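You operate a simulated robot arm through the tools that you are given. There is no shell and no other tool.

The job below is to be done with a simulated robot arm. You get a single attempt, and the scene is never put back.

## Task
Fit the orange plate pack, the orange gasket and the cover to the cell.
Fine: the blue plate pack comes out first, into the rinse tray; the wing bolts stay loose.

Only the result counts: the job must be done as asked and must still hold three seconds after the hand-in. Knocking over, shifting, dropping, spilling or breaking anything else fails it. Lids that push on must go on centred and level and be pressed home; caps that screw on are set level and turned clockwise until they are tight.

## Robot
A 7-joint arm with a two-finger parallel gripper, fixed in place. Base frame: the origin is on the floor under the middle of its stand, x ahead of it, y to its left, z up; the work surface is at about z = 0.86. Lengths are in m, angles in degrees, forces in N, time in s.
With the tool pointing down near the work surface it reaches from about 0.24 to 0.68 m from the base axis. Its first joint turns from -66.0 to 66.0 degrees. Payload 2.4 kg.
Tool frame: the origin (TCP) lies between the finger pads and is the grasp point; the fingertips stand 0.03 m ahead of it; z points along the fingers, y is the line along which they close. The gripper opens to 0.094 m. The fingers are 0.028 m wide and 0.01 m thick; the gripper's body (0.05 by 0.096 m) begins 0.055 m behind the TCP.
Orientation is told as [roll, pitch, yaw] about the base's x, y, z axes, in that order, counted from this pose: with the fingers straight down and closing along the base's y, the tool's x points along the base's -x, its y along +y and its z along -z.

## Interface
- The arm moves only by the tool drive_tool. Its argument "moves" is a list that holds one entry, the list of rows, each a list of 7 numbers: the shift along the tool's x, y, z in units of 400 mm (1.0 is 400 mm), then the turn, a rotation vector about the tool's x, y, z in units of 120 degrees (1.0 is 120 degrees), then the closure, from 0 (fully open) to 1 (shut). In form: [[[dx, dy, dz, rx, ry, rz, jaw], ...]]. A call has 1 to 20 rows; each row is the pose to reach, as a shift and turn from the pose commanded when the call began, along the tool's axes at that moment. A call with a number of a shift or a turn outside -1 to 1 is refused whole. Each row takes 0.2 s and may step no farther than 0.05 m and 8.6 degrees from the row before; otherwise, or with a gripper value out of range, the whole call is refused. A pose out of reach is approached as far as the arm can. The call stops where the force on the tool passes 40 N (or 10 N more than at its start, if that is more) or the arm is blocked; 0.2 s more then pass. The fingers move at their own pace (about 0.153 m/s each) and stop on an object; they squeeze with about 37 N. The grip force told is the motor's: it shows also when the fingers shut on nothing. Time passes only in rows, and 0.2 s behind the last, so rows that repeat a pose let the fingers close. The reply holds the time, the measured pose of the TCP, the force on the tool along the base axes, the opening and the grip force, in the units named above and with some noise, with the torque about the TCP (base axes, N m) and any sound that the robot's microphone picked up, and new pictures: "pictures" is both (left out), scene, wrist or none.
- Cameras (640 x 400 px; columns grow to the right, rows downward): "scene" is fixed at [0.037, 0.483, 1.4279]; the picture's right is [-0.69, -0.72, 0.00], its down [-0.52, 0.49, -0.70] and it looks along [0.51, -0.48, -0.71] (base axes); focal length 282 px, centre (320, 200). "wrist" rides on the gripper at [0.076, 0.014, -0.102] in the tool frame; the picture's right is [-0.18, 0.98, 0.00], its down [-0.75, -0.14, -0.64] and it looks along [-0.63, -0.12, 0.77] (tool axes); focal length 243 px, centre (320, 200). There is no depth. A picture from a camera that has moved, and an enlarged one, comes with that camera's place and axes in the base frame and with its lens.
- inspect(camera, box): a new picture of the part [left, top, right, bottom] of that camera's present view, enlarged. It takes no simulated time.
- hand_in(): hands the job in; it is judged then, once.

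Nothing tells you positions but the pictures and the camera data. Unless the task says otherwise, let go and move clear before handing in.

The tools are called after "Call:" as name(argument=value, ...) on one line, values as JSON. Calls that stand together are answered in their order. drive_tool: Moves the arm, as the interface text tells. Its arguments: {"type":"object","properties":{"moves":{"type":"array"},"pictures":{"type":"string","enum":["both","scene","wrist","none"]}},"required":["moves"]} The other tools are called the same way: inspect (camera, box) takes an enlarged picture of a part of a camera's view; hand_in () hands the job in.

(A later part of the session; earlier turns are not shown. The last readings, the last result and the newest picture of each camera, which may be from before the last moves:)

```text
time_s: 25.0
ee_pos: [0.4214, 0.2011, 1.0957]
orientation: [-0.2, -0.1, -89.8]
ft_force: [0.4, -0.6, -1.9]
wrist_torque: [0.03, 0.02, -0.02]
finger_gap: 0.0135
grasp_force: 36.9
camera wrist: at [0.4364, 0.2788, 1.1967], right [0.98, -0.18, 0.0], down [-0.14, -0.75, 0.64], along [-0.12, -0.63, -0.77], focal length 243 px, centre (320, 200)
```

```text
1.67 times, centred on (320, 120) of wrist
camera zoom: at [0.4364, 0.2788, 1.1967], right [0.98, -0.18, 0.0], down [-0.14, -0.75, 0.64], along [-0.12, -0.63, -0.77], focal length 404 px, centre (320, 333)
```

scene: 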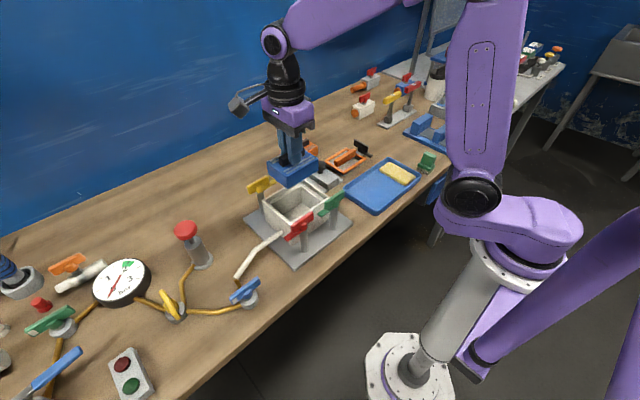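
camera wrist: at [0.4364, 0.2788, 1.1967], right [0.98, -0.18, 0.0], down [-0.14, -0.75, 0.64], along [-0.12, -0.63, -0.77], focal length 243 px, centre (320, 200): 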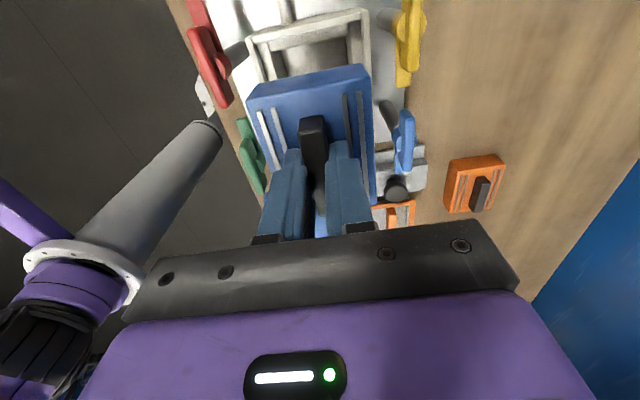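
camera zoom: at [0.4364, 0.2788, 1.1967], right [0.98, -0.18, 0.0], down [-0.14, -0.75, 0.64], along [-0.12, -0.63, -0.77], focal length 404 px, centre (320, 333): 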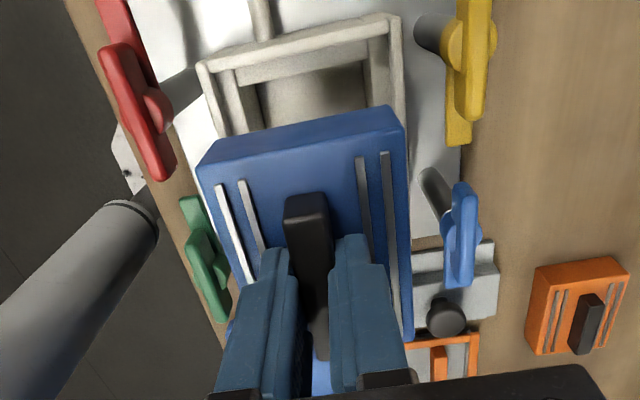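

The blue pack hangs level and clear of the cell. Now carrying it over the free half of the rinse tray, around (0.355, −0.03).

Call:
drive_tool(moves=[[[-0.0575, -0.0165, 0, 0, 0, 0, 1], [-0.115, -0.033, 0, 0, 0, 0, 1], [-0.1725, -0.0495, 0, 0, 0, 0, 1], [-0.23, -0.066, 0, 0, 0, 0, 1], [-0.2875, -0.0825, 0, 0, 0, 0, 1], [-0.345, -0.099, 0, 0, 0, 0, 1], [-0.4025, -0.1155, 0, 0, 0, 0, 1], [-0.46, -0.132, 0, 0, 0, 0, 1], [-0.5175, -0.1485, 0, 0, 0, 0, 1], [-0.575, -0.165, 0, 0, 0, 0, 1], [-0.575, -0.165, 0, 0, 0, 0, 1]]], pictures="both")

Call:
inspect(camera="scene", box=[300, 110, 460, 230])

```text
time_s: 27.4
ee_pos: [0.3541, -0.0255, 1.0948]
orientation: [0.0, 0.1, -89.9]
ft_force: [0.1, 0.1, -1.2]
wrist_torque: [0.04, -0.02, 0.01]
finger_gap: 0.0135
grasp_force: 37.4
camera wrist: at [0.3686, 0.051, 1.1964], right [0.98, -0.18, 0.0], down [-0.14, -0.75, 0.64], along [-0.12, -0.63, -0.77], focal length 243 px, centre (320, 200)
```

scene: 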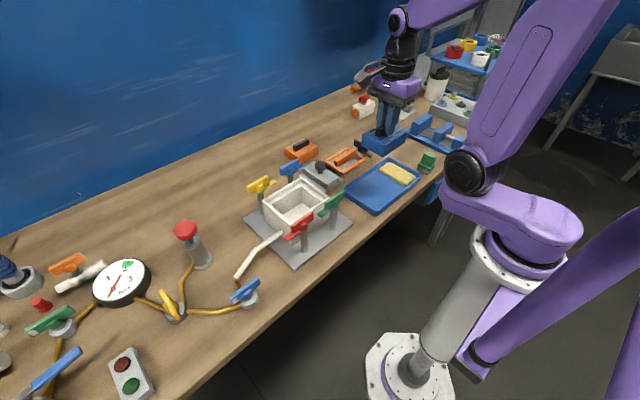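
wrist: 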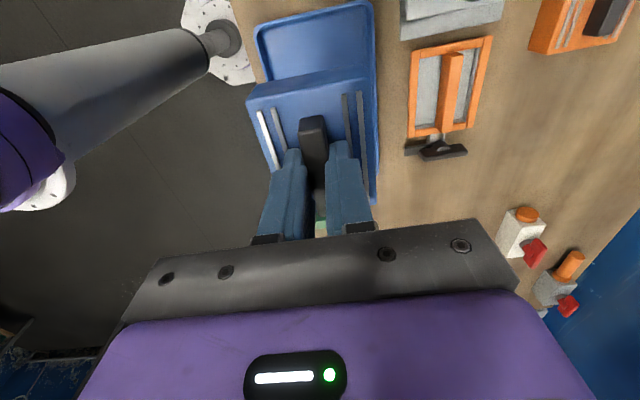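

```text
3.33 times, centred on (380, 170) of scene
camera zoom: at [0.037, 0.483, 1.4279], right [-0.69, -0.72, 0.0], down [-0.52, 0.49, -0.7], along [0.51, -0.48, -0.71], focal length 939 px, centre (120, 300)
```

zoom: 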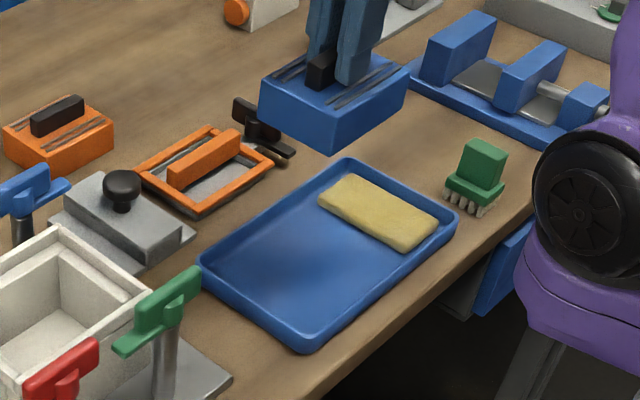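

The tray's free floor spans about x 0.30–0.40 and y −0.10 to 0.03, so my target is good. Lowering the pack toward the tray.

Call:
drive_tool(moves=[[[-0.003, -0.002, 0.045, 0, 0, 0, 1], [-0.006, -0.004, 0.09, 0, 0, 0, 1], [-0.01, -0.0075, 0.135, 0, 0, 0, 1], [-0.01, -0.0075, 0.18, 0, 0, 0, 1], [-0.01, -0.0075, 0.225, 0, 0, 0, 1], [-0.01, -0.0075, 0.27, 0, 0, 0, 1], [-0.01, -0.0075, 0.3, 0, 0, 0, 1], [-0.01, -0.0075, 0.325, 0, 0, 0, 1], [-0.01, -0.0075, 0.345, 0, 0, 0, 1], [-0.01, -0.0075, 0.345, 0, 0, 0, 1]]], pictures="both")

Call:
inspect(camera="scene", box=[320, 120, 440, 220])

```text
time_s: 29.6
ee_pos: [0.3511, -0.0324, 0.9587]
orientation: [-0.1, 0.2, -89.9]
ft_force: [-0.4, -0.4, -2.4]
wrist_torque: [0.01, 0.01, 0.03]
finger_gap: 0.0135
grasp_force: 36.7
camera wrist: at [0.3667, 0.0454, 1.0594], right [0.98, -0.18, 0.0], down [-0.14, -0.75, 0.64], along [-0.12, -0.63, -0.77], focal length 243 px, centre (320, 200)
```

scene: 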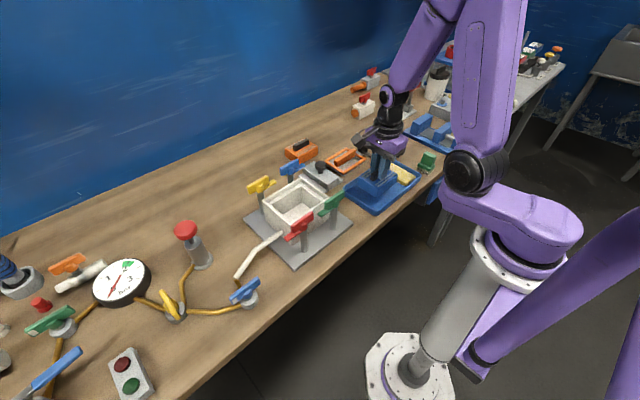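
wrist: 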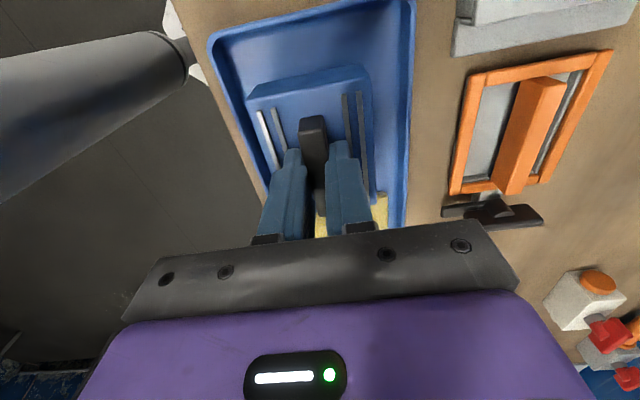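

```text
4.00 times, centred on (380, 170) of scene
camera zoom: at [0.037, 0.483, 1.4279], right [-0.69, -0.72, 0.0], down [-0.52, 0.49, -0.7], along [0.51, -0.48, -0.71], focal length 1127 px, centre (80, 320)
```

zoom: 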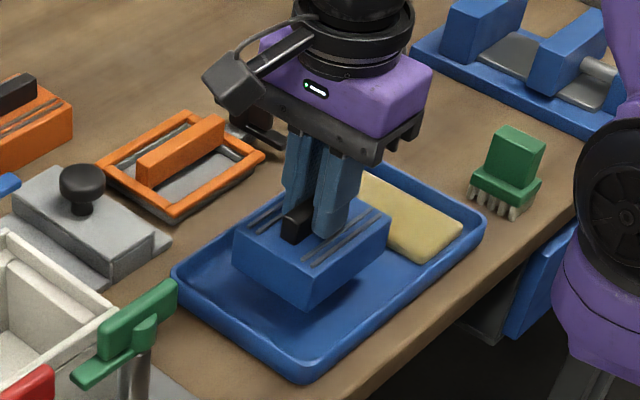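

The pack is over the tray floor, clear of rim and sponge. I'll go down in small steps until the load comes off.

Call:
drive_tool(moves=[[[0, 0, 0.0075, 0, 0, 0, 1], [0, 0, 0.015, 0, 0, 0, 1], [0, 0, 0.0225, 0, 0, 0, 1], [0, 0, 0.03, 0, 0, 0, 1], [0, 0, 0.03, 0, 0, 0, 1]]], pictures="none")

Call:
inspect(camera="scene", box=[340, 140, 420, 210])

```text
time_s: 30.8
ee_pos: [0.3516, -0.0301, 0.9452]
orientation: [-0.1, 0.1, -89.9]
ft_force: [0.2, 0.0, -2.4]
wrist_torque: [0.03, -0.02, 0.01]
finger_gap: 0.0134
grasp_force: 37.1
```

```text
5.71 times, centred on (380, 175) of scene
camera zoom: at [0.037, 0.483, 1.4279], right [-0.69, -0.72, 0.0], down [-0.52, 0.49, -0.7], along [0.51, -0.48, -0.71], focal length 1610 px, centre (-23, 343)
```

zoom: 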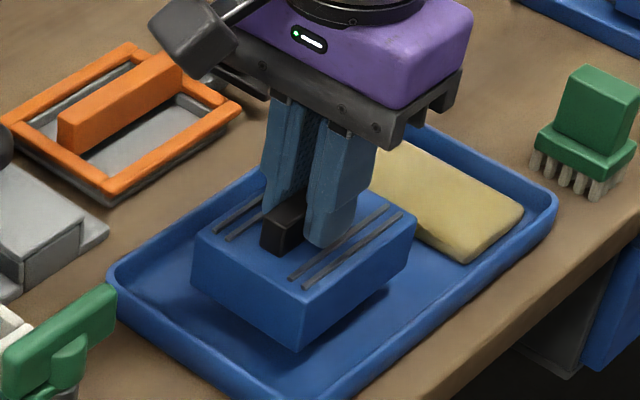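

Call:
drive_tool(moves=[[[0, 0, 0.006, 0, 0, 0, 1], [0, 0, 0.012, 0, 0, 0, 1], [0, 0, 0.018, 0, 0, 0, 1], [0, 0, 0.018, 0, 0, 0, 1]]], pictures="none")

Call:
drive_tool(moves=[[[0, 0, 0.005, 0, 0, 0, 1], [0, 0, 0.005, 0, 0, 0, 1]]], pictures="none")

Call:
drive_tool(moves=[[[0, 0, 0.005, 0, 0, 0, 1], [0, 0, 0.005, 0, 0, 0, 1]]], pictures="scene")

Call:
inspect(camera="scene", box=[340, 140, 420, 210])

```text
time_s: 31.8
ee_pos: [0.3519, -0.0315, 0.9368]
orientation: [-0.1, 0.1, -89.9]
ft_force: [-0.4, -0.4, -3.0]
wrist_torque: [-0.02, -0.01, 0.02]
finger_gap: 0.0131
grasp_force: 36.7
```

```text
time_s: 32.4
ee_pos: [0.3517, -0.0313, 0.9365]
orientation: [0.0, 0.1, -89.9]
ft_force: [-0.2, 0.7, -2.6]
wrist_torque: [-0.01, 0.01, -0.02]
finger_gap: 0.0132
grasp_force: 36.8
```

```text
time_s: 33.0
ee_pos: [0.3514, -0.0302, 0.9343]
orientation: [-0.1, 0.1, -89.9]
ft_force: [-0.2, 0.5, -2.5]
wrist_torque: [0.0, 0.0, -0.01]
finger_gap: 0.0134
grasp_force: 37.2
```

scene: 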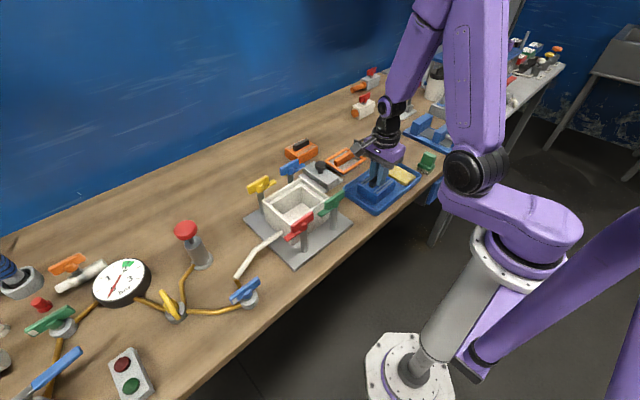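

```text
5.71 times, centred on (380, 175) of scene
camera zoom: at [0.037, 0.483, 1.4279], right [-0.69, -0.72, 0.0], down [-0.52, 0.49, -0.7], along [0.51, -0.48, -0.71], focal length 1610 px, centre (-23, 343)
```

zoom: 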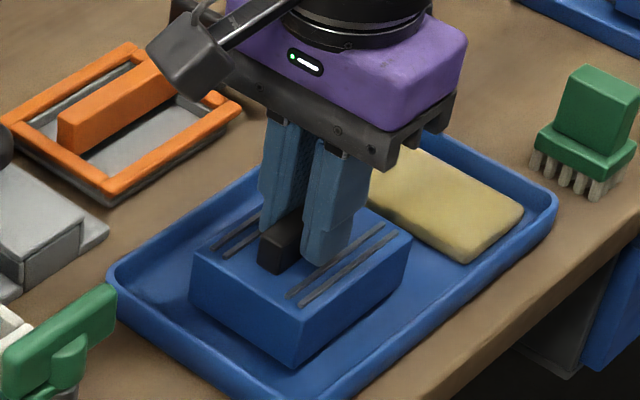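

Call:
drive_tool(moves=[[[0, 0, 0.005, 0, 0, 0, 1], [0, 0, 0.005, 0, 0, 0, 1]]], pictures="none")

Call:
drive_tool(moves=[[[0, 0, 0.004, 0, 0, 0, 1], [0, 0, 0.004, 0, 0, 0, 1]]], pictures="none")

Call:
drive_tool(moves=[[[0, 0, 0.003, 0, 0, 0, 1], [0, 0, 0.003, 0, 0, 0, 1]]], pictures="none")

```text
time_s: 33.6
ee_pos: [0.3521, -0.0329, 0.9308]
orientation: [-0.1, 0.1, -90.0]
ft_force: [-0.3, 0.6, -2.7]
wrist_torque: [0.0, 0.02, -0.02]
finger_gap: 0.0135
grasp_force: 36.8
```

```text
time_s: 34.2
ee_pos: [0.3514, -0.0312, 0.9302]
orientation: [0.0, 0.1, -89.9]
ft_force: [0.3, 0.6, -1.9]
wrist_torque: [-0.03, -0.02, -0.03]
finger_gap: 0.0134
grasp_force: 37.1
```

```text
time_s: 34.8
ee_pos: [0.353, -0.0313, 0.93]
orientation: [-0.1, 0.0, -90.0]
ft_force: [0.2, 0.2, -2.6]
wrist_torque: [0.0, -0.02, -0.04]
finger_gap: 0.0132
grasp_force: 37.3
```

Call:
drive_tool(moves=[[[0, 0, 0.003, 0, 0, 0, 1], [0, 0, 0.003, 0, 0, 0, 1]]], pictures="none")

Call:
drive_tool(moves=[[[0, 0, 0.003, 0, 0, 0, 1], [0, 0, 0.003, 0, 0, 0, 1]]], pictures="none")

Call:
drive_tool(moves=[[[0, 0, 0.003, 0, 0, 0, 1], [0, 0, 0.003, 0, 0, 0, 1]]], pictures="none")

Call:
inspect(camera="scene", box=[340, 140, 420, 210])

```text
time_s: 35.4
ee_pos: [0.3521, -0.0324, 0.9279]
orientation: [-0.2, 0.1, -89.9]
ft_force: [0.0, 0.6, -1.4]
wrist_torque: [0.02, 0.0, 0.02]
finger_gap: 0.0134
grasp_force: 36.9
```

```text
time_s: 36.1
ee_pos: [0.3522, -0.0328, 0.9287]
orientation: [-0.1, 0.0, -89.9]
ft_force: [-3.0, 0.2, 9.5]
wrist_torque: [-0.18, -0.09, -0.04]
finger_gap: 0.0134
grasp_force: 36.8
stopped in row 2: the force on the tool passed its limit at 42 N (the readings are from after the stop); the commanded pose is now the measured one
```

```text
time_s: 36.5
ee_pos: [0.352, -0.0304, 0.928]
orientation: [0.0, 0.1, -89.8]
ft_force: [-3.7, -0.5, 11.6]
wrist_torque: [-0.07, 0.18, -0.04]
finger_gap: 0.0132
grasp_force: 36.9
stopped in row 2: the force on the tool passed its limit at 47 N (the readings are from after the stop); the commanded pose is now the measured one
```

```text
5.71 times, centred on (380, 175) of scene
camera zoom: at [0.0368, 0.483, 1.4279], right [-0.69, -0.72, 0.0], down [-0.52, 0.49, -0.7], along [0.51, -0.48, -0.71], focal length 1610 px, centre (-23, 343)
```

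zoom: 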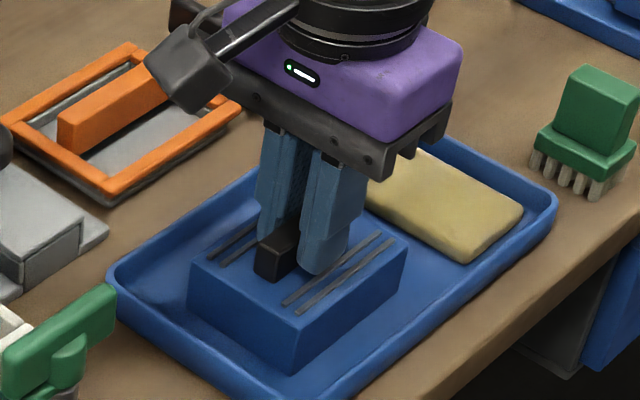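

The pack now stands on the tray floor (contact at TCP z ≈ 0.928). I'll ease off, open the jaws and rise straight up.

Call:
drive_tool(moves=[[[0, 0, -0.001, 0, 0, 0, 1], [0, 0, -0.001, 0, 0, 0, 0.85], [0, 0, -0.001, 0, 0, 0, 0.7], [0, 0, -0.001, 0, 0, 0, 0.6], [0, 0, -0.001, 0, 0, 0, 0.55], [0, 0, -0.04, 0, 0, 0, 0.55], [0, 0, -0.1, 0, 0, 0, 0.55], [0, 0, -0.2, 0, 0, 0, 0.55], [0, 0, -0.3, 0, 0, 0, 0.55], [0, 0, -0.4, 0, 0, 0, 0.55]]], pictures="both")

Call:
inspect(camera="scene", box=[240, 120, 440, 260])

```text
time_s: 38.7
ee_pos: [0.3533, -0.0313, 1.0888]
orientation: [0.0, 0.1, -89.9]
ft_force: [-1.0, 0.4, 0.3]
wrist_torque: [-0.02, 0.03, 0.0]
finger_gap: 0.0421
grasp_force: 0.0
camera wrist: at [0.3682, 0.0465, 1.1897], right [0.98, -0.18, 0.0], down [-0.14, -0.75, 0.64], along [-0.12, -0.63, -0.77], focal length 243 px, centre (320, 200)
```

scene: 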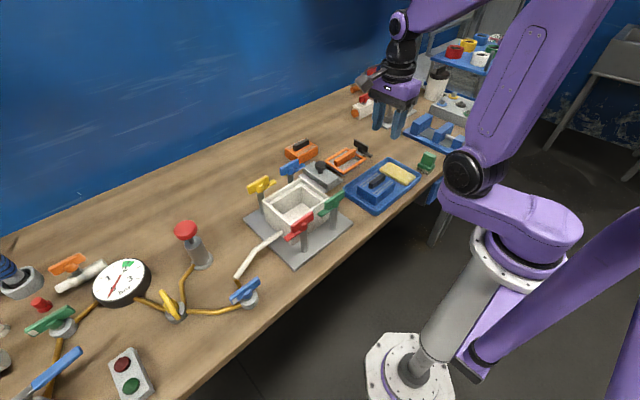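
wrist: 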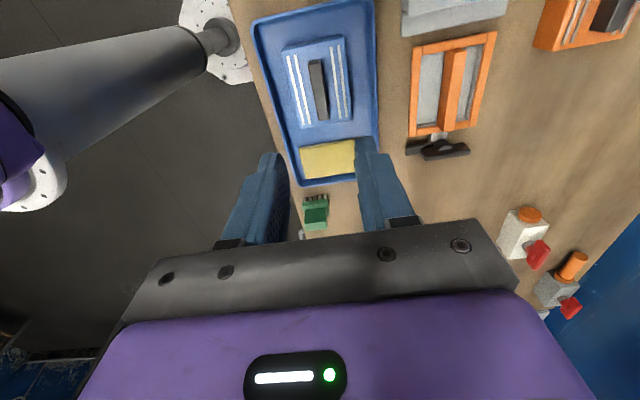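

```text
2.86 times, centred on (340, 190) of scene
camera zoom: at [0.037, 0.483, 1.4279], right [-0.69, -0.72, 0.0], down [-0.52, 0.49, -0.7], along [0.51, -0.48, -0.71], focal length 805 px, centre (263, 229)
```

zoom: 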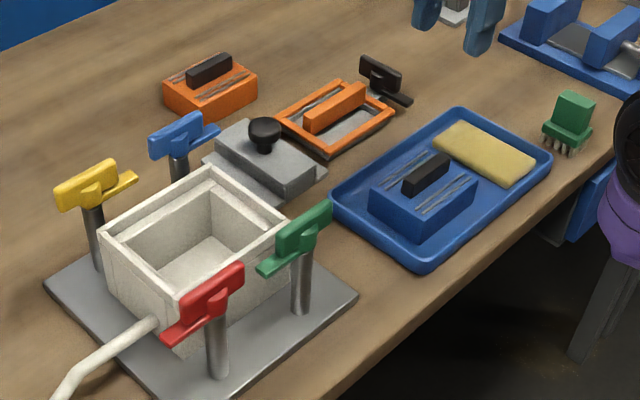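

The blue pack rests squarely in the rinse tray. Next I move above the orange pack near (0.633, 0.003) to measure it before gripping.

Call:
drive_tool(moves=[[[0.0123, 0.1007, 0, 0, 0, 0, 0.55], [0.0246, 0.2014, 0, 0, 0, 0, 0.55], [0.0369, 0.3021, 0, 0, 0, 0, 0.55], [0.0491, 0.4029, 0.01, 0, 0, 0, 0.55], [0.0614, 0.5036, 0.03, 0, 0, 0, 0.55], [0.0737, 0.6043, 0.05, 0, 0, 0, 0.55], [0.086, 0.705, 0.07, 0, 0, 0, 0.55], [0.086, 0.705, 0.07, 0, 0, 0, 0.55]]], pictures="both")

Call:
inspect(camera="wrist", box=[240, 30, 420, 190])

Call:
inspect(camera="scene", box=[270, 120, 370, 200])

```text
time_s: 40.5
ee_pos: [0.6355, 0.0067, 1.0597]
orientation: [-0.1, 0.1, -89.9]
ft_force: [0.7, 0.4, 0.1]
wrist_torque: [0.01, 0.01, 0.01]
finger_gap: 0.0422
grasp_force: 0.1
camera wrist: at [0.6504, 0.0833, 1.161], right [0.98, -0.18, 0.0], down [-0.14, -0.75, 0.64], along [-0.12, -0.63, -0.77], focal length 243 px, centre (320, 200)
```

scene: 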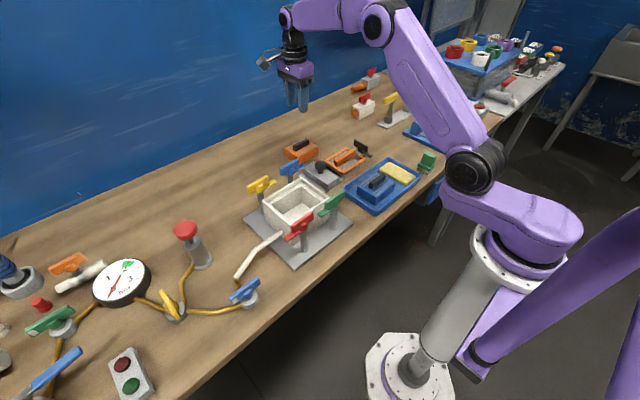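
wrist: 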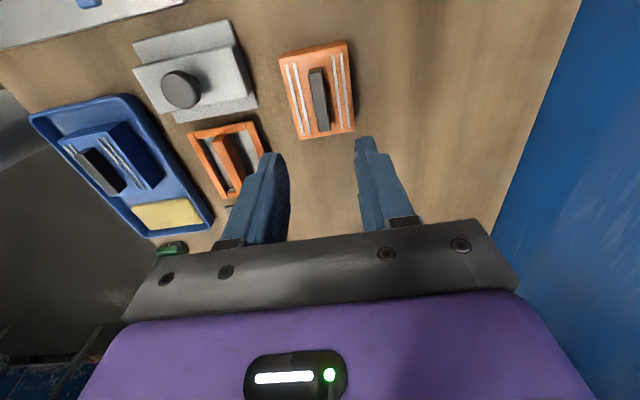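

```text
2.50 times, centred on (330, 110) of wrist
camera zoom: at [0.6504, 0.0833, 1.161], right [0.98, -0.18, 0.0], down [-0.14, -0.75, 0.64], along [-0.12, -0.63, -0.77], focal length 606 px, centre (295, 425)
```

zoom: 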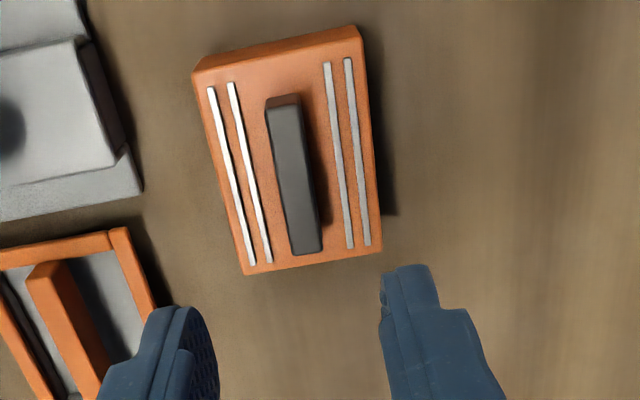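

```text
5.00 times, centred on (320, 160) of scene
camera zoom: at [0.037, 0.483, 1.4279], right [-0.69, -0.72, 0.0], down [-0.52, 0.49, -0.7], along [0.51, -0.48, -0.71], focal length 1408 px, centre (320, 400)
```

zoom: 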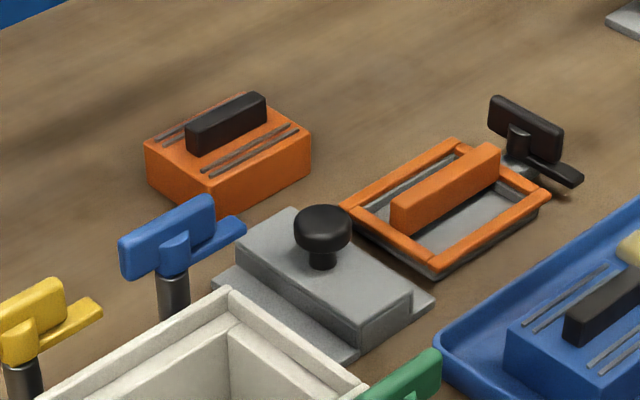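

The orange pack is square to the axes and its bar is almost directly under the gripper (about 4–5 mm further toward −y). I'll correct that and descend around its bar.

Call:
drive_tool(moves=[[[-0.0125, -0.0025, 0, 0, 0, 0, 0.55], [-0.0125, -0.0025, 0.1, 0, 0, 0, 0.55], [-0.0125, -0.0025, 0.19, 0, 0, 0, 0.55], [-0.0125, -0.0025, 0.26, 0, 0, 0, 0.55], [-0.0125, -0.0025, 0.3, 0, 0, 0, 0.55], [-0.0125, -0.0025, 0.32, 0, 0, 0, 0.55], [-0.0125, -0.0025, 0.33, 0, 0, 0, 0.55], [-0.0125, -0.0025, 0.33, 0, 0, 0, 0.55]]], pictures="both")

Call:
inspect(camera="wrist", box=[220, 80, 440, 250])

Call:
inspect(camera="scene", box=[270, 110, 350, 180])

```text
time_s: 42.3
ee_pos: [0.6344, -0.0019, 0.9281]
orientation: [0.1, 0.1, -89.8]
ft_force: [-0.5, 0.5, -0.2]
wrist_torque: [0.0, -0.03, 0.0]
finger_gap: 0.0423
grasp_force: 0.0
camera wrist: at [0.6489, 0.0764, 1.0287], right [0.98, -0.18, 0.0], down [-0.14, -0.75, 0.64], along [-0.12, -0.63, -0.77], focal length 243 px, centre (320, 200)
```

scene: 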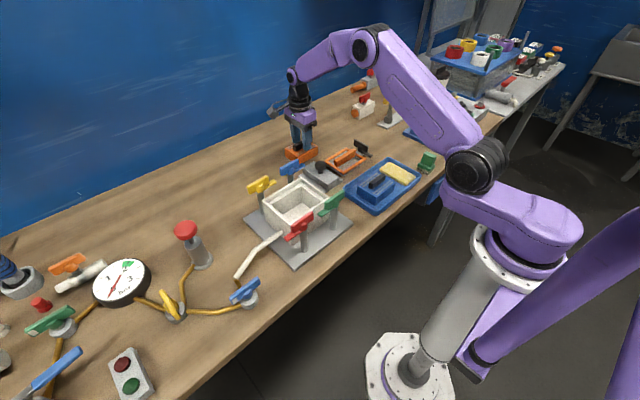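
wrist: 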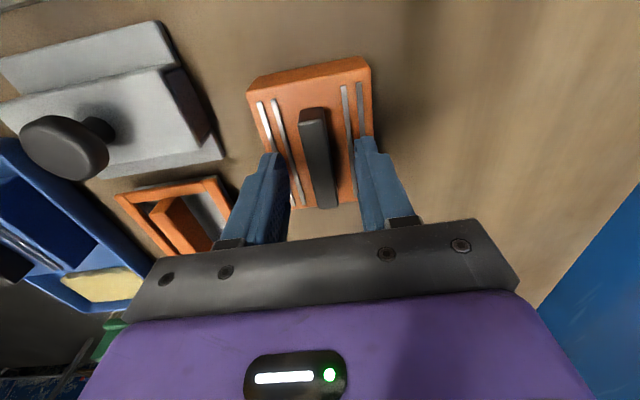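

```text
2.35 times, centred on (330, 165) of wrist
camera zoom: at [0.6489, 0.0764, 1.0287], right [0.98, -0.18, 0.0], down [-0.14, -0.75, 0.64], along [-0.12, -0.63, -0.77], focal length 571 px, centre (296, 282)
```

zoom: 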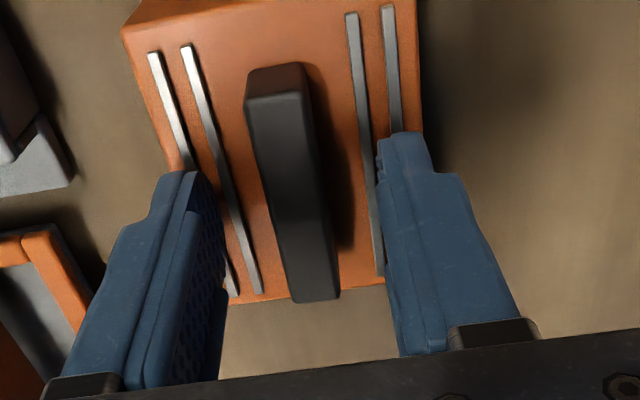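

```text
5.71 times, centred on (310, 145) of scene
camera zoom: at [0.037, 0.483, 1.4279], right [-0.69, -0.72, 0.0], down [-0.52, 0.49, -0.7], along [0.51, -0.48, -0.71], focal length 1610 px, centre (377, 514)
```

zoom: 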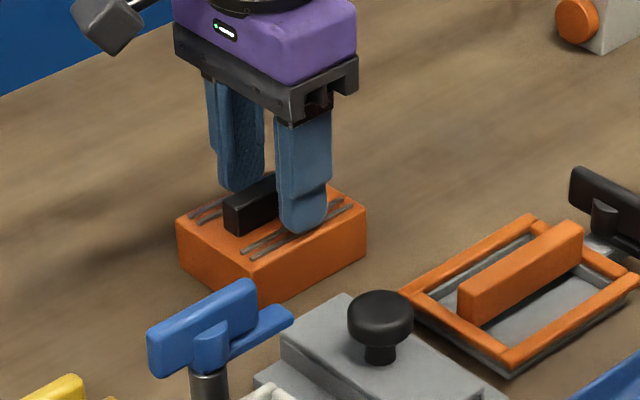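

The bar is centred between the fingers. I'll lower 3 mm, nudge 2 mm in +y, and close on it.

Call:
drive_tool(moves=[[[0.005, 0, 0, 0, 0, 0, 0.55], [0.005, 0, 0.004, 0, 0, 0, 0.55], [0.005, 0, 0.0075, 0, 0, 0, 0.55], [0.005, 0, 0.0075, 0, 0, 0, 0.55]]], pictures="none")

Call:
drive_tool(moves=[[[0, 0, 0, 0, 0, 0, 0.75], [0, 0, 0, 0, 0, 0, 1], [0, 0, 0, 0, 0, 0, 1], [0, 0, 0, 0, 0, 0, 1]]], pictures="wrist")

Call:
drive_tool(moves=[[[0, 0, -0.0025, 0, 0, 0, 1], [0, 0, -0.005, 0, 0, 0, 1], [0, 0, -0.0075, 0, 0, 0, 1], [0, 0, -0.01, 0, 0, 0, 1]]], pictures="wrist")

```text
time_s: 43.3
ee_pos: [0.6346, 0.0012, 0.9246]
orientation: [0.2, 0.0, -89.8]
ft_force: [-0.2, -0.1, -0.4]
wrist_torque: [0.0, 0.0, 0.0]
finger_gap: 0.0422
grasp_force: 0.0
```

```text
time_s: 44.3
ee_pos: [0.6349, 0.0003, 0.9247]
orientation: [0.1, 0.1, -89.9]
ft_force: [0.6, 0.1, -0.2]
wrist_torque: [-0.01, 0.01, -0.03]
finger_gap: 0.0135
grasp_force: 37.0
camera wrist: at [0.6487, 0.0784, 1.0253], right [0.98, -0.18, 0.0], down [-0.14, -0.75, 0.64], along [-0.12, -0.63, -0.77], focal length 243 px, centre (320, 200)
```

wrist: 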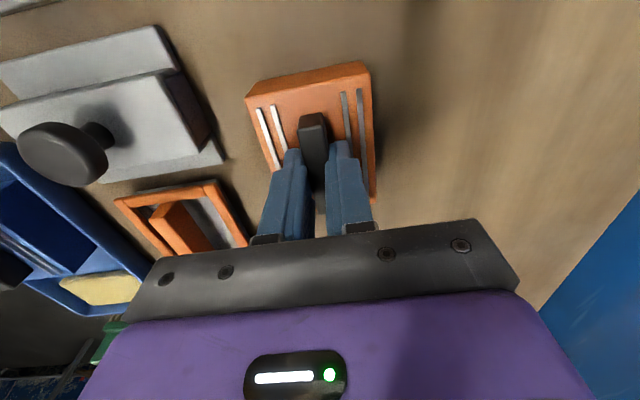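

```text
time_s: 45.3
ee_pos: [0.6335, 0.0017, 0.9278]
orientation: [0.1, 0.1, -89.8]
ft_force: [-0.1, 0.0, -2.3]
wrist_torque: [0.03, -0.01, -0.01]
finger_gap: 0.0134
grasp_force: 37.4
camera wrist: at [0.6481, 0.0782, 1.0291], right [0.98, -0.18, 0.0], down [-0.14, -0.75, 0.64], along [-0.12, -0.63, -0.77], focal length 243 px, centre (320, 200)
```

wrist: 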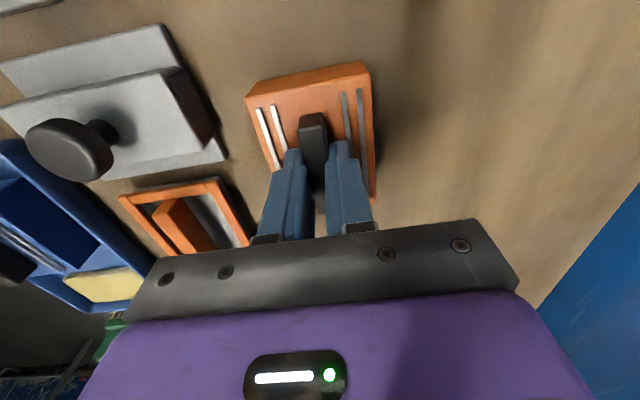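

The orange pack is held level and lifted off the bench. Raising it to travel height.

Call:
drive_tool(moves=[[[0, 0, -0.02, 0, 0, 0, 1], [0, 0, -0.045, 0, 0, 0, 1], [0, 0, -0.07, 0, 0, 0, 1], [0, 0, -0.1, 0, 0, 0, 1], [0, 0, -0.13, 0, 0, 0, 1], [0, 0, -0.16, 0, 0, 0, 1], [0, 0, -0.19, 0, 0, 0, 1], [0, 0, -0.22, 0, 0, 0, 1], [0, 0, -0.25, 0, 0, 0, 1], [0, 0, -0.28, 0, 0, 0, 1], [0, 0, -0.31, 0, 0, 0, 1], [0, 0, -0.34, 0, 0, 0, 1], [0, 0, -0.37, 0, 0, 0, 1], [0, 0, -0.4, 0, 0, 0, 1], [0, 0, -0.4275, 0, 0, 0, 1]]], pictures="scene")

Call:
drive_tool(moves=[[[0.042, -0.0445, 0, 0, 0, 0, 1], [0.084, -0.089, 0, 0, 0, 0, 1], [0.126, -0.1335, 0, 0, 0, 0, 1], [0.168, -0.178, 0, 0, 0, 0, 1], [0.21, -0.2225, 0, 0, 0, 0, 1], [0.252, -0.267, 0, 0, 0, 0, 1], [0.294, -0.3115, 0, 0, 0, 0, 1], [0.336, -0.356, 0, 0, 0, 0, 1], [0.378, -0.4005, 0, 0, 0, 0, 1], [0.42, -0.445, 0, 0, 0, 0, 1], [0.462, -0.4895, 0, 0, 0, 0, 1], [0.5028, -0.534, 0, 0, 0, 0, 1], [0.5028, -0.534, 0, 0, 0, 0, 1]]], pictures="both")

Call:
drive_tool(moves=[[[0, 0, 0, 0, 0, 0, 1]]], pictures="none")

Call:
drive_tool(moves=[[[0, 0, 0, 0, 0, 0, 1]]], pictures="none")

Call:
drive_tool(moves=[[[0, 0, 0, 0, 0, 0, 1]]], pictures="none")

Call:
inspect(camera="scene", box=[240, 120, 360, 260])

```text
time_s: 48.5
ee_pos: [0.6324, 0.0001, 1.1004]
orientation: [0.0, 0.1, -89.9]
ft_force: [-1.0, -0.5, -2.9]
wrist_torque: [-0.01, -0.02, 0.02]
finger_gap: 0.0133
grasp_force: 37.0
```

scene: 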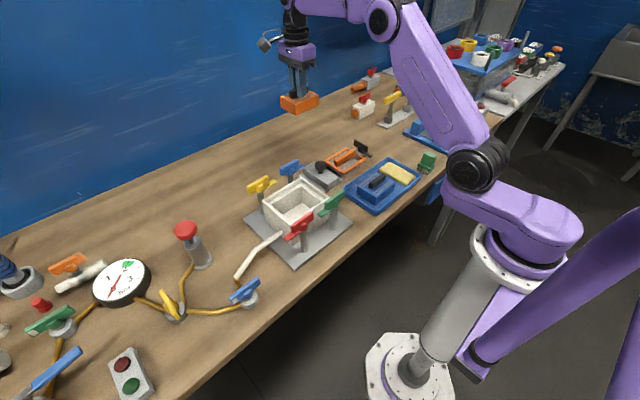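

```text
time_s: 51.3
ee_pos: [0.4184, 0.2013, 1.1003]
orientation: [0.0, 0.0, -89.9]
ft_force: [0.3, -0.6, -3.0]
wrist_torque: [0.0, -0.04, 0.04]
finger_gap: 0.0135
grasp_force: 37.1
camera wrist: at [0.4332, 0.2782, 1.201], right [0.98, -0.18, 0.0], down [-0.14, -0.75, 0.64], along [-0.12, -0.63, -0.77], focal length 243 px, centre (320, 200)
```

scene: 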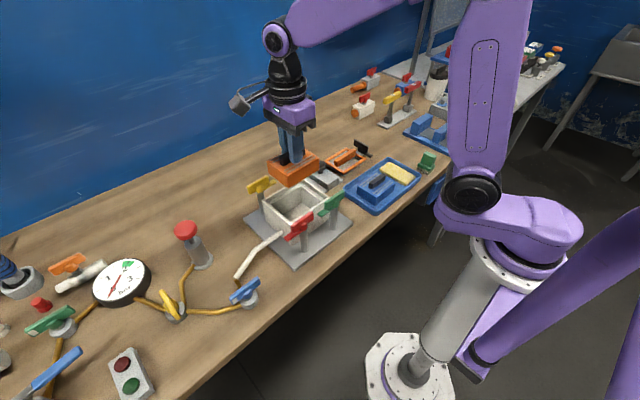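
wrist: 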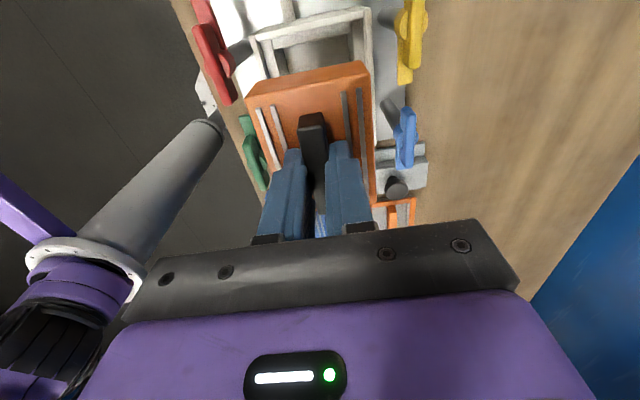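

```text
time_s: 51.7
ee_pos: [0.4178, 0.1999, 1.1]
orientation: [0.2, 0.0, -89.9]
ft_force: [0.1, -0.3, -2.3]
wrist_torque: [0.03, -0.02, 0.01]
finger_gap: 0.0134
grasp_force: 37.3
```

```text
time_s: 52.1
ee_pos: [0.42, 0.2006, 1.0985]
orientation: [0.1, 0.0, -89.9]
ft_force: [-0.3, -0.2, -3.3]
wrist_torque: [0.01, 0.02, -0.02]
finger_gap: 0.0134
grasp_force: 36.8
```

```text
time_s: 52.5
ee_pos: [0.4193, 0.2007, 1.101]
orientation: [0.1, 0.1, -90.0]
ft_force: [0.0, -0.3, -3.1]
wrist_torque: [-0.02, 0.03, -0.01]
finger_gap: 0.0137
grasp_force: 36.7
```

```text
2.86 times, centred on (300, 190) of scene
camera zoom: at [0.037, 0.483, 1.4279], right [-0.69, -0.72, 0.0], down [-0.52, 0.49, -0.7], along [0.51, -0.48, -0.71], focal length 805 px, centre (377, 229)
```

zoom: 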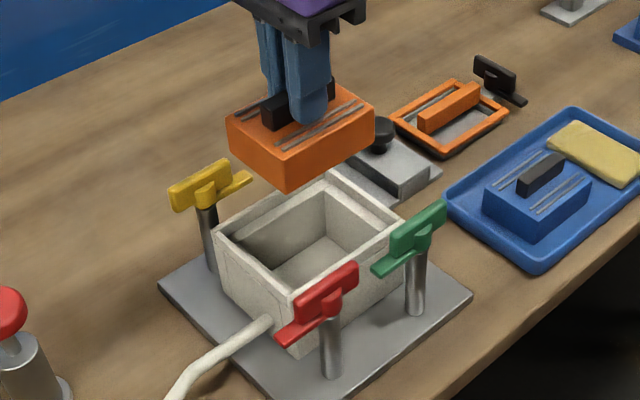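

Averaged readings put me about 1.5 mm short in both x and y of where the blue pack sat. I'll correct and compare the view with the one from the blue pack.

Call:
drive_tool(moves=[[[0.00375, 0.00375, 0.0075, 0, 0, 0, 1], [0.00375, 0.00375, 0.0125, 0, 0, 0, 1]]], pictures="none")

Call:
inspect(camera="wrist", box=[200, 0, 440, 240])

Call:
drive_tool(moves=[[[0, 0, 0, 0, 0, 0, 1]]], pictures="none")

Call:
drive_tool(moves=[[[0, 0, 0, 0, 0, 0, 1]]], pictures="none")

```text
time_s: 53.1
ee_pos: [0.4203, 0.2017, 1.0941]
orientation: [0.2, 0.0, -90.0]
ft_force: [-0.2, -0.2, -2.4]
wrist_torque: [-0.01, -0.04, -0.01]
finger_gap: 0.0134
grasp_force: 36.8
```

```text
1.67 times, centred on (320, 120) of wrist
camera zoom: at [0.4353, 0.28, 1.1953], right [0.98, -0.18, 0.0], down [-0.14, -0.75, 0.64], along [-0.12, -0.63, -0.77], focal length 404 px, centre (320, 333)
```

zoom: 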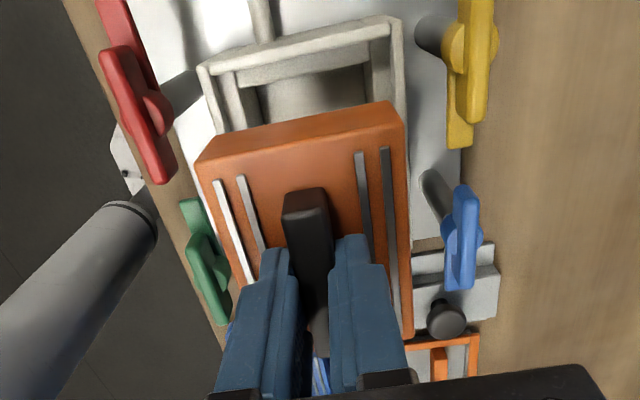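

```text
time_s: 53.5
ee_pos: [0.4206, 0.2027, 1.0946]
orientation: [0.0, 0.0, -89.9]
ft_force: [-0.7, -0.5, -1.5]
wrist_torque: [0.02, 0.0, -0.02]
finger_gap: 0.0133
grasp_force: 37.2
```

```text
time_s: 53.9
ee_pos: [0.421, 0.2035, 1.0944]
orientation: [0.1, 0.1, -89.9]
ft_force: [-0.4, 0.7, -1.7]
wrist_torque: [0.0, -0.01, 0.05]
finger_gap: 0.0134
grasp_force: 36.7
```

View matches the blue pack's within a millimetre in x, with the orange pack about 1.5 mm further in +y in the hand; I compensate for that and lower it to just above the rim.

Call:
drive_tool(moves=[[[-0.00375, 0, 0.02, 0, 0, 0, 1], [-0.00375, 0, 0.05, 0, 0, 0, 1], [-0.00375, 0, 0.08, 0, 0, 0, 1], [-0.00375, 0, 0.11, 0, 0, 0, 1], [-0.00375, 0, 0.14, 0, 0, 0, 1], [-0.00375, 0, 0.165, 0, 0, 0, 1], [-0.00375, 0, 0.18, 0, 0, 0, 1], [-0.00375, 0, 0.18, 0, 0, 0, 1]]], pictures="both")

Call:
inspect(camera="wrist", box=[200, 0, 440, 240])

Call:
inspect(camera="scene", box=[250, 140, 350, 230])

```text
time_s: 55.7
ee_pos: [0.4217, 0.2, 1.0226]
orientation: [0.1, 0.2, -89.9]
ft_force: [0.2, -0.4, -2.3]
wrist_torque: [0.0, -0.02, -0.01]
finger_gap: 0.0135
grasp_force: 37.4
camera wrist: at [0.436, 0.2785, 1.1249], right [0.98, -0.18, 0.0], down [-0.14, -0.75, 0.64], along [-0.12, -0.63, -0.77], focal length 243 px, centre (320, 200)
```

scene: 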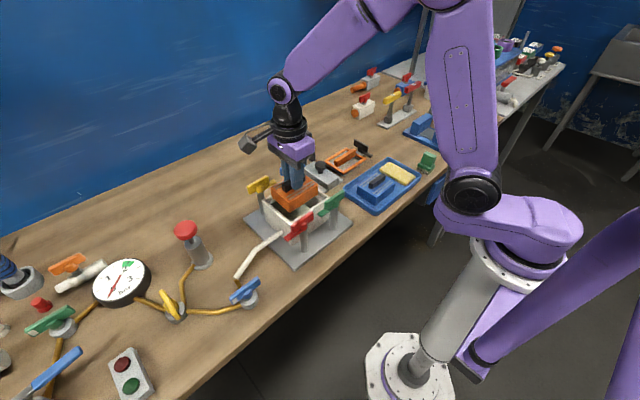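
wrist: 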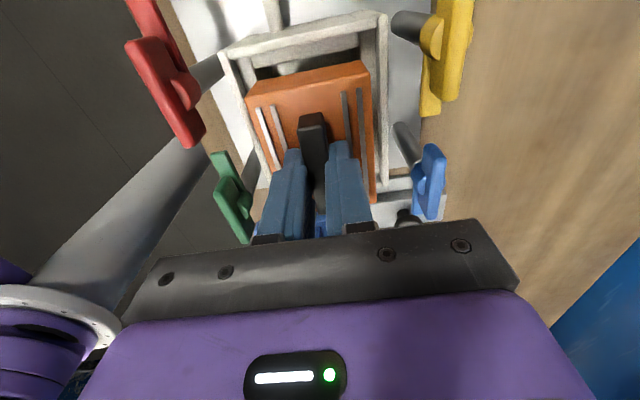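

```text
1.67 times, centred on (320, 120) of wrist
camera zoom: at [0.436, 0.2785, 1.1249], right [0.98, -0.18, 0.0], down [-0.14, -0.75, 0.64], along [-0.12, -0.63, -0.77], focal length 404 px, centre (320, 333)
```

zoom: 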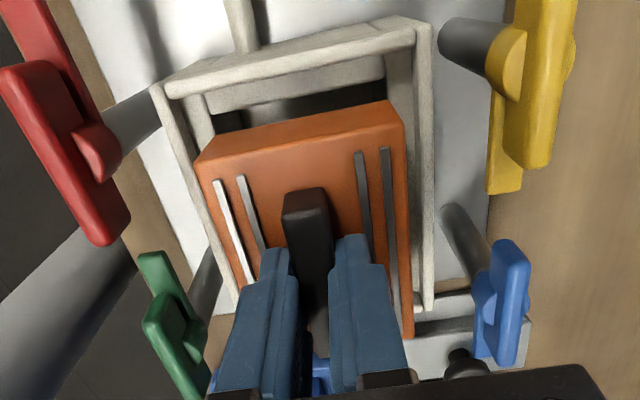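

```text
4.44 times, centred on (300, 185) of scene
camera zoom: at [0.037, 0.483, 1.4279], right [-0.69, -0.72, 0.0], down [-0.52, 0.49, -0.7], along [0.51, -0.48, -0.71], focal length 1252 px, centre (409, 267)
```

zoom: 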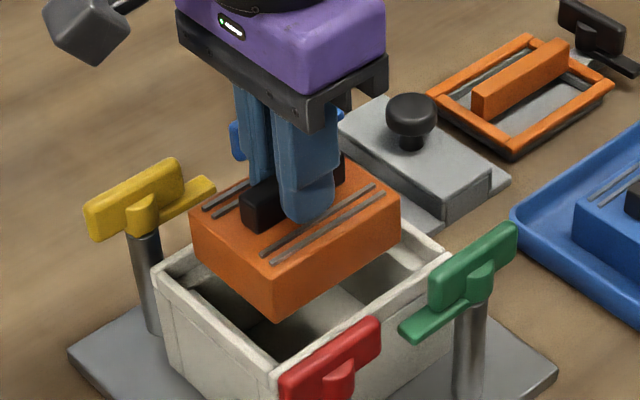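

The pack is aligned over the opening. Lowering it slowly into the pocket.

Call:
drive_tool(moves=[[[0, 0, 0.0125, 0, 0, 0, 1], [0, 0, 0.025, 0, 0, 0, 1], [0, 0, 0.0375, 0, 0, 0, 1], [0, 0, 0.05, 0, 0, 0, 1], [0, 0, 0.0625, 0, 0, 0, 1], [0, 0, 0.07, 0, 0, 0, 1], [0, 0, 0.0775, 0, 0, 0, 1], [0, 0, 0.085, 0, 0, 0, 1]]], pictures="wrist")

Call:
inspect(camera="wrist", box=[200, 0, 440, 240])

Call:
inspect(camera="scene", box=[250, 140, 350, 230])

```text
time_s: 57.5
ee_pos: [0.4202, 0.2008, 0.9894]
orientation: [0.1, 0.0, -89.9]
ft_force: [0.2, 0.2, -2.2]
wrist_torque: [0.02, -0.01, 0.02]
finger_gap: 0.0135
grasp_force: 37.0
camera wrist: at [0.4357, 0.2788, 1.0908], right [0.98, -0.18, 0.0], down [-0.14, -0.75, 0.64], along [-0.12, -0.63, -0.77], focal length 243 px, centre (320, 200)
```

wrist: 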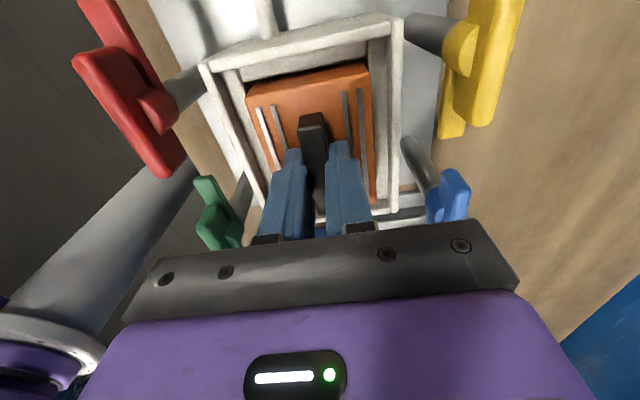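

```text
1.67 times, centred on (320, 120) of wrist
camera zoom: at [0.4357, 0.2788, 1.0908], right [0.98, -0.18, 0.0], down [-0.14, -0.75, 0.64], along [-0.12, -0.63, -0.77], focal length 404 px, centre (320, 333)
```

zoom: 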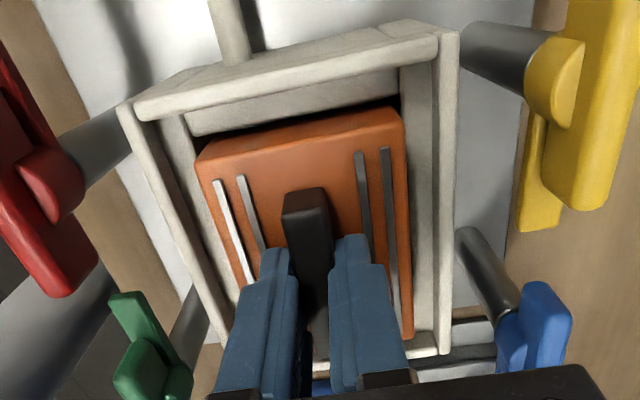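

```text
4.44 times, centred on (300, 185) of scene
camera zoom: at [0.037, 0.483, 1.4279], right [-0.69, -0.72, 0.0], down [-0.52, 0.49, -0.7], along [0.51, -0.48, -0.71], focal length 1252 px, centre (409, 267)
```

zoom: 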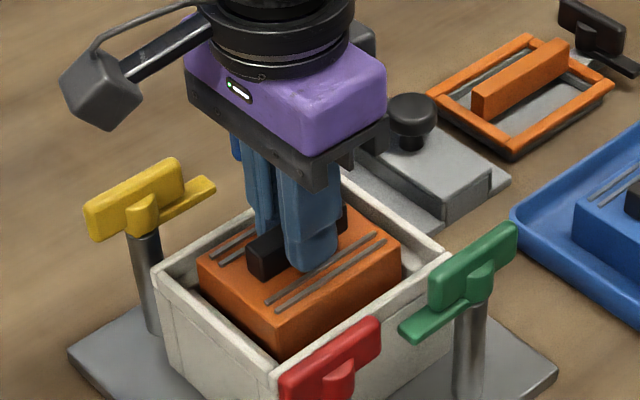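

Call:
drive_tool(moves=[[[0, 0, 0.005, 0, 0, 0, 1], [0, 0, 0.01, 0, 0, 0, 1], [0, 0, 0.015, 0, 0, 0, 1], [0, 0, 0.02, 0, 0, 0, 1], [0, 0, 0.025, 0, 0, 0, 1], [0, 0, 0.03, 0, 0, 0, 1], [0, 0, 0.035, 0, 0, 0, 1], [0, 0, 0.04, 0, 0, 0, 1]]], pictures="wrist")

Call:
inspect(camera="wrist", box=[200, 0, 440, 240])

Call:
inspect(camera="scene", box=[250, 140, 350, 230])

```text
time_s: 59.3
ee_pos: [0.4213, 0.2013, 0.9734]
orientation: [0.1, 0.0, -89.8]
ft_force: [0.1, -0.6, -1.5]
wrist_torque: [0.01, 0.03, 0.0]
finger_gap: 0.0135
grasp_force: 37.1
camera wrist: at [0.4355, 0.2787, 1.0735], right [0.98, -0.18, 0.0], down [-0.14, -0.75, 0.64], along [-0.12, -0.63, -0.77], focal length 243 px, centre (320, 200)
```

wrist: 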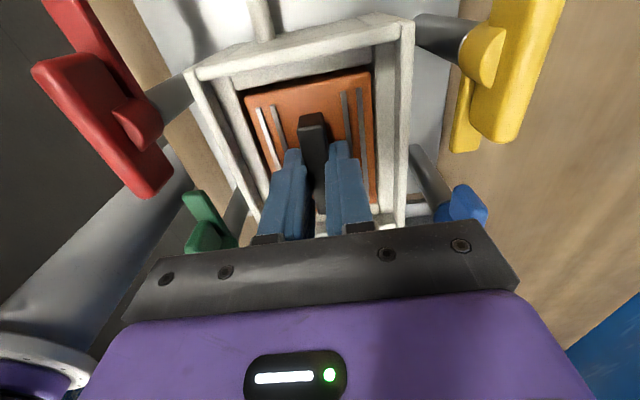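

```text
1.67 times, centred on (320, 120) of wrist
camera zoom: at [0.4355, 0.2787, 1.0735], right [0.98, -0.18, 0.0], down [-0.14, -0.75, 0.64], along [-0.12, -0.63, -0.77], focal length 404 px, centre (320, 333)
```

zoom: 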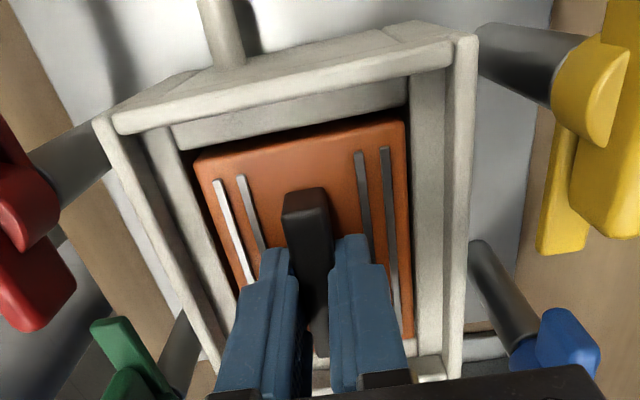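

```text
4.44 times, centred on (300, 185) of scene
camera zoom: at [0.037, 0.483, 1.4279], right [-0.69, -0.72, 0.0], down [-0.52, 0.49, -0.7], along [0.51, -0.48, -0.71], focal length 1252 px, centre (409, 267)
```

zoom: 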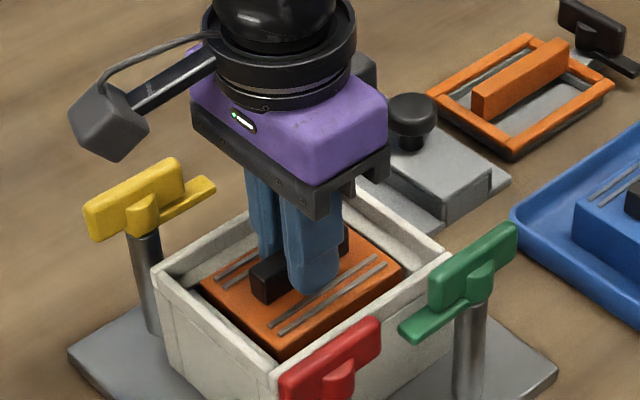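

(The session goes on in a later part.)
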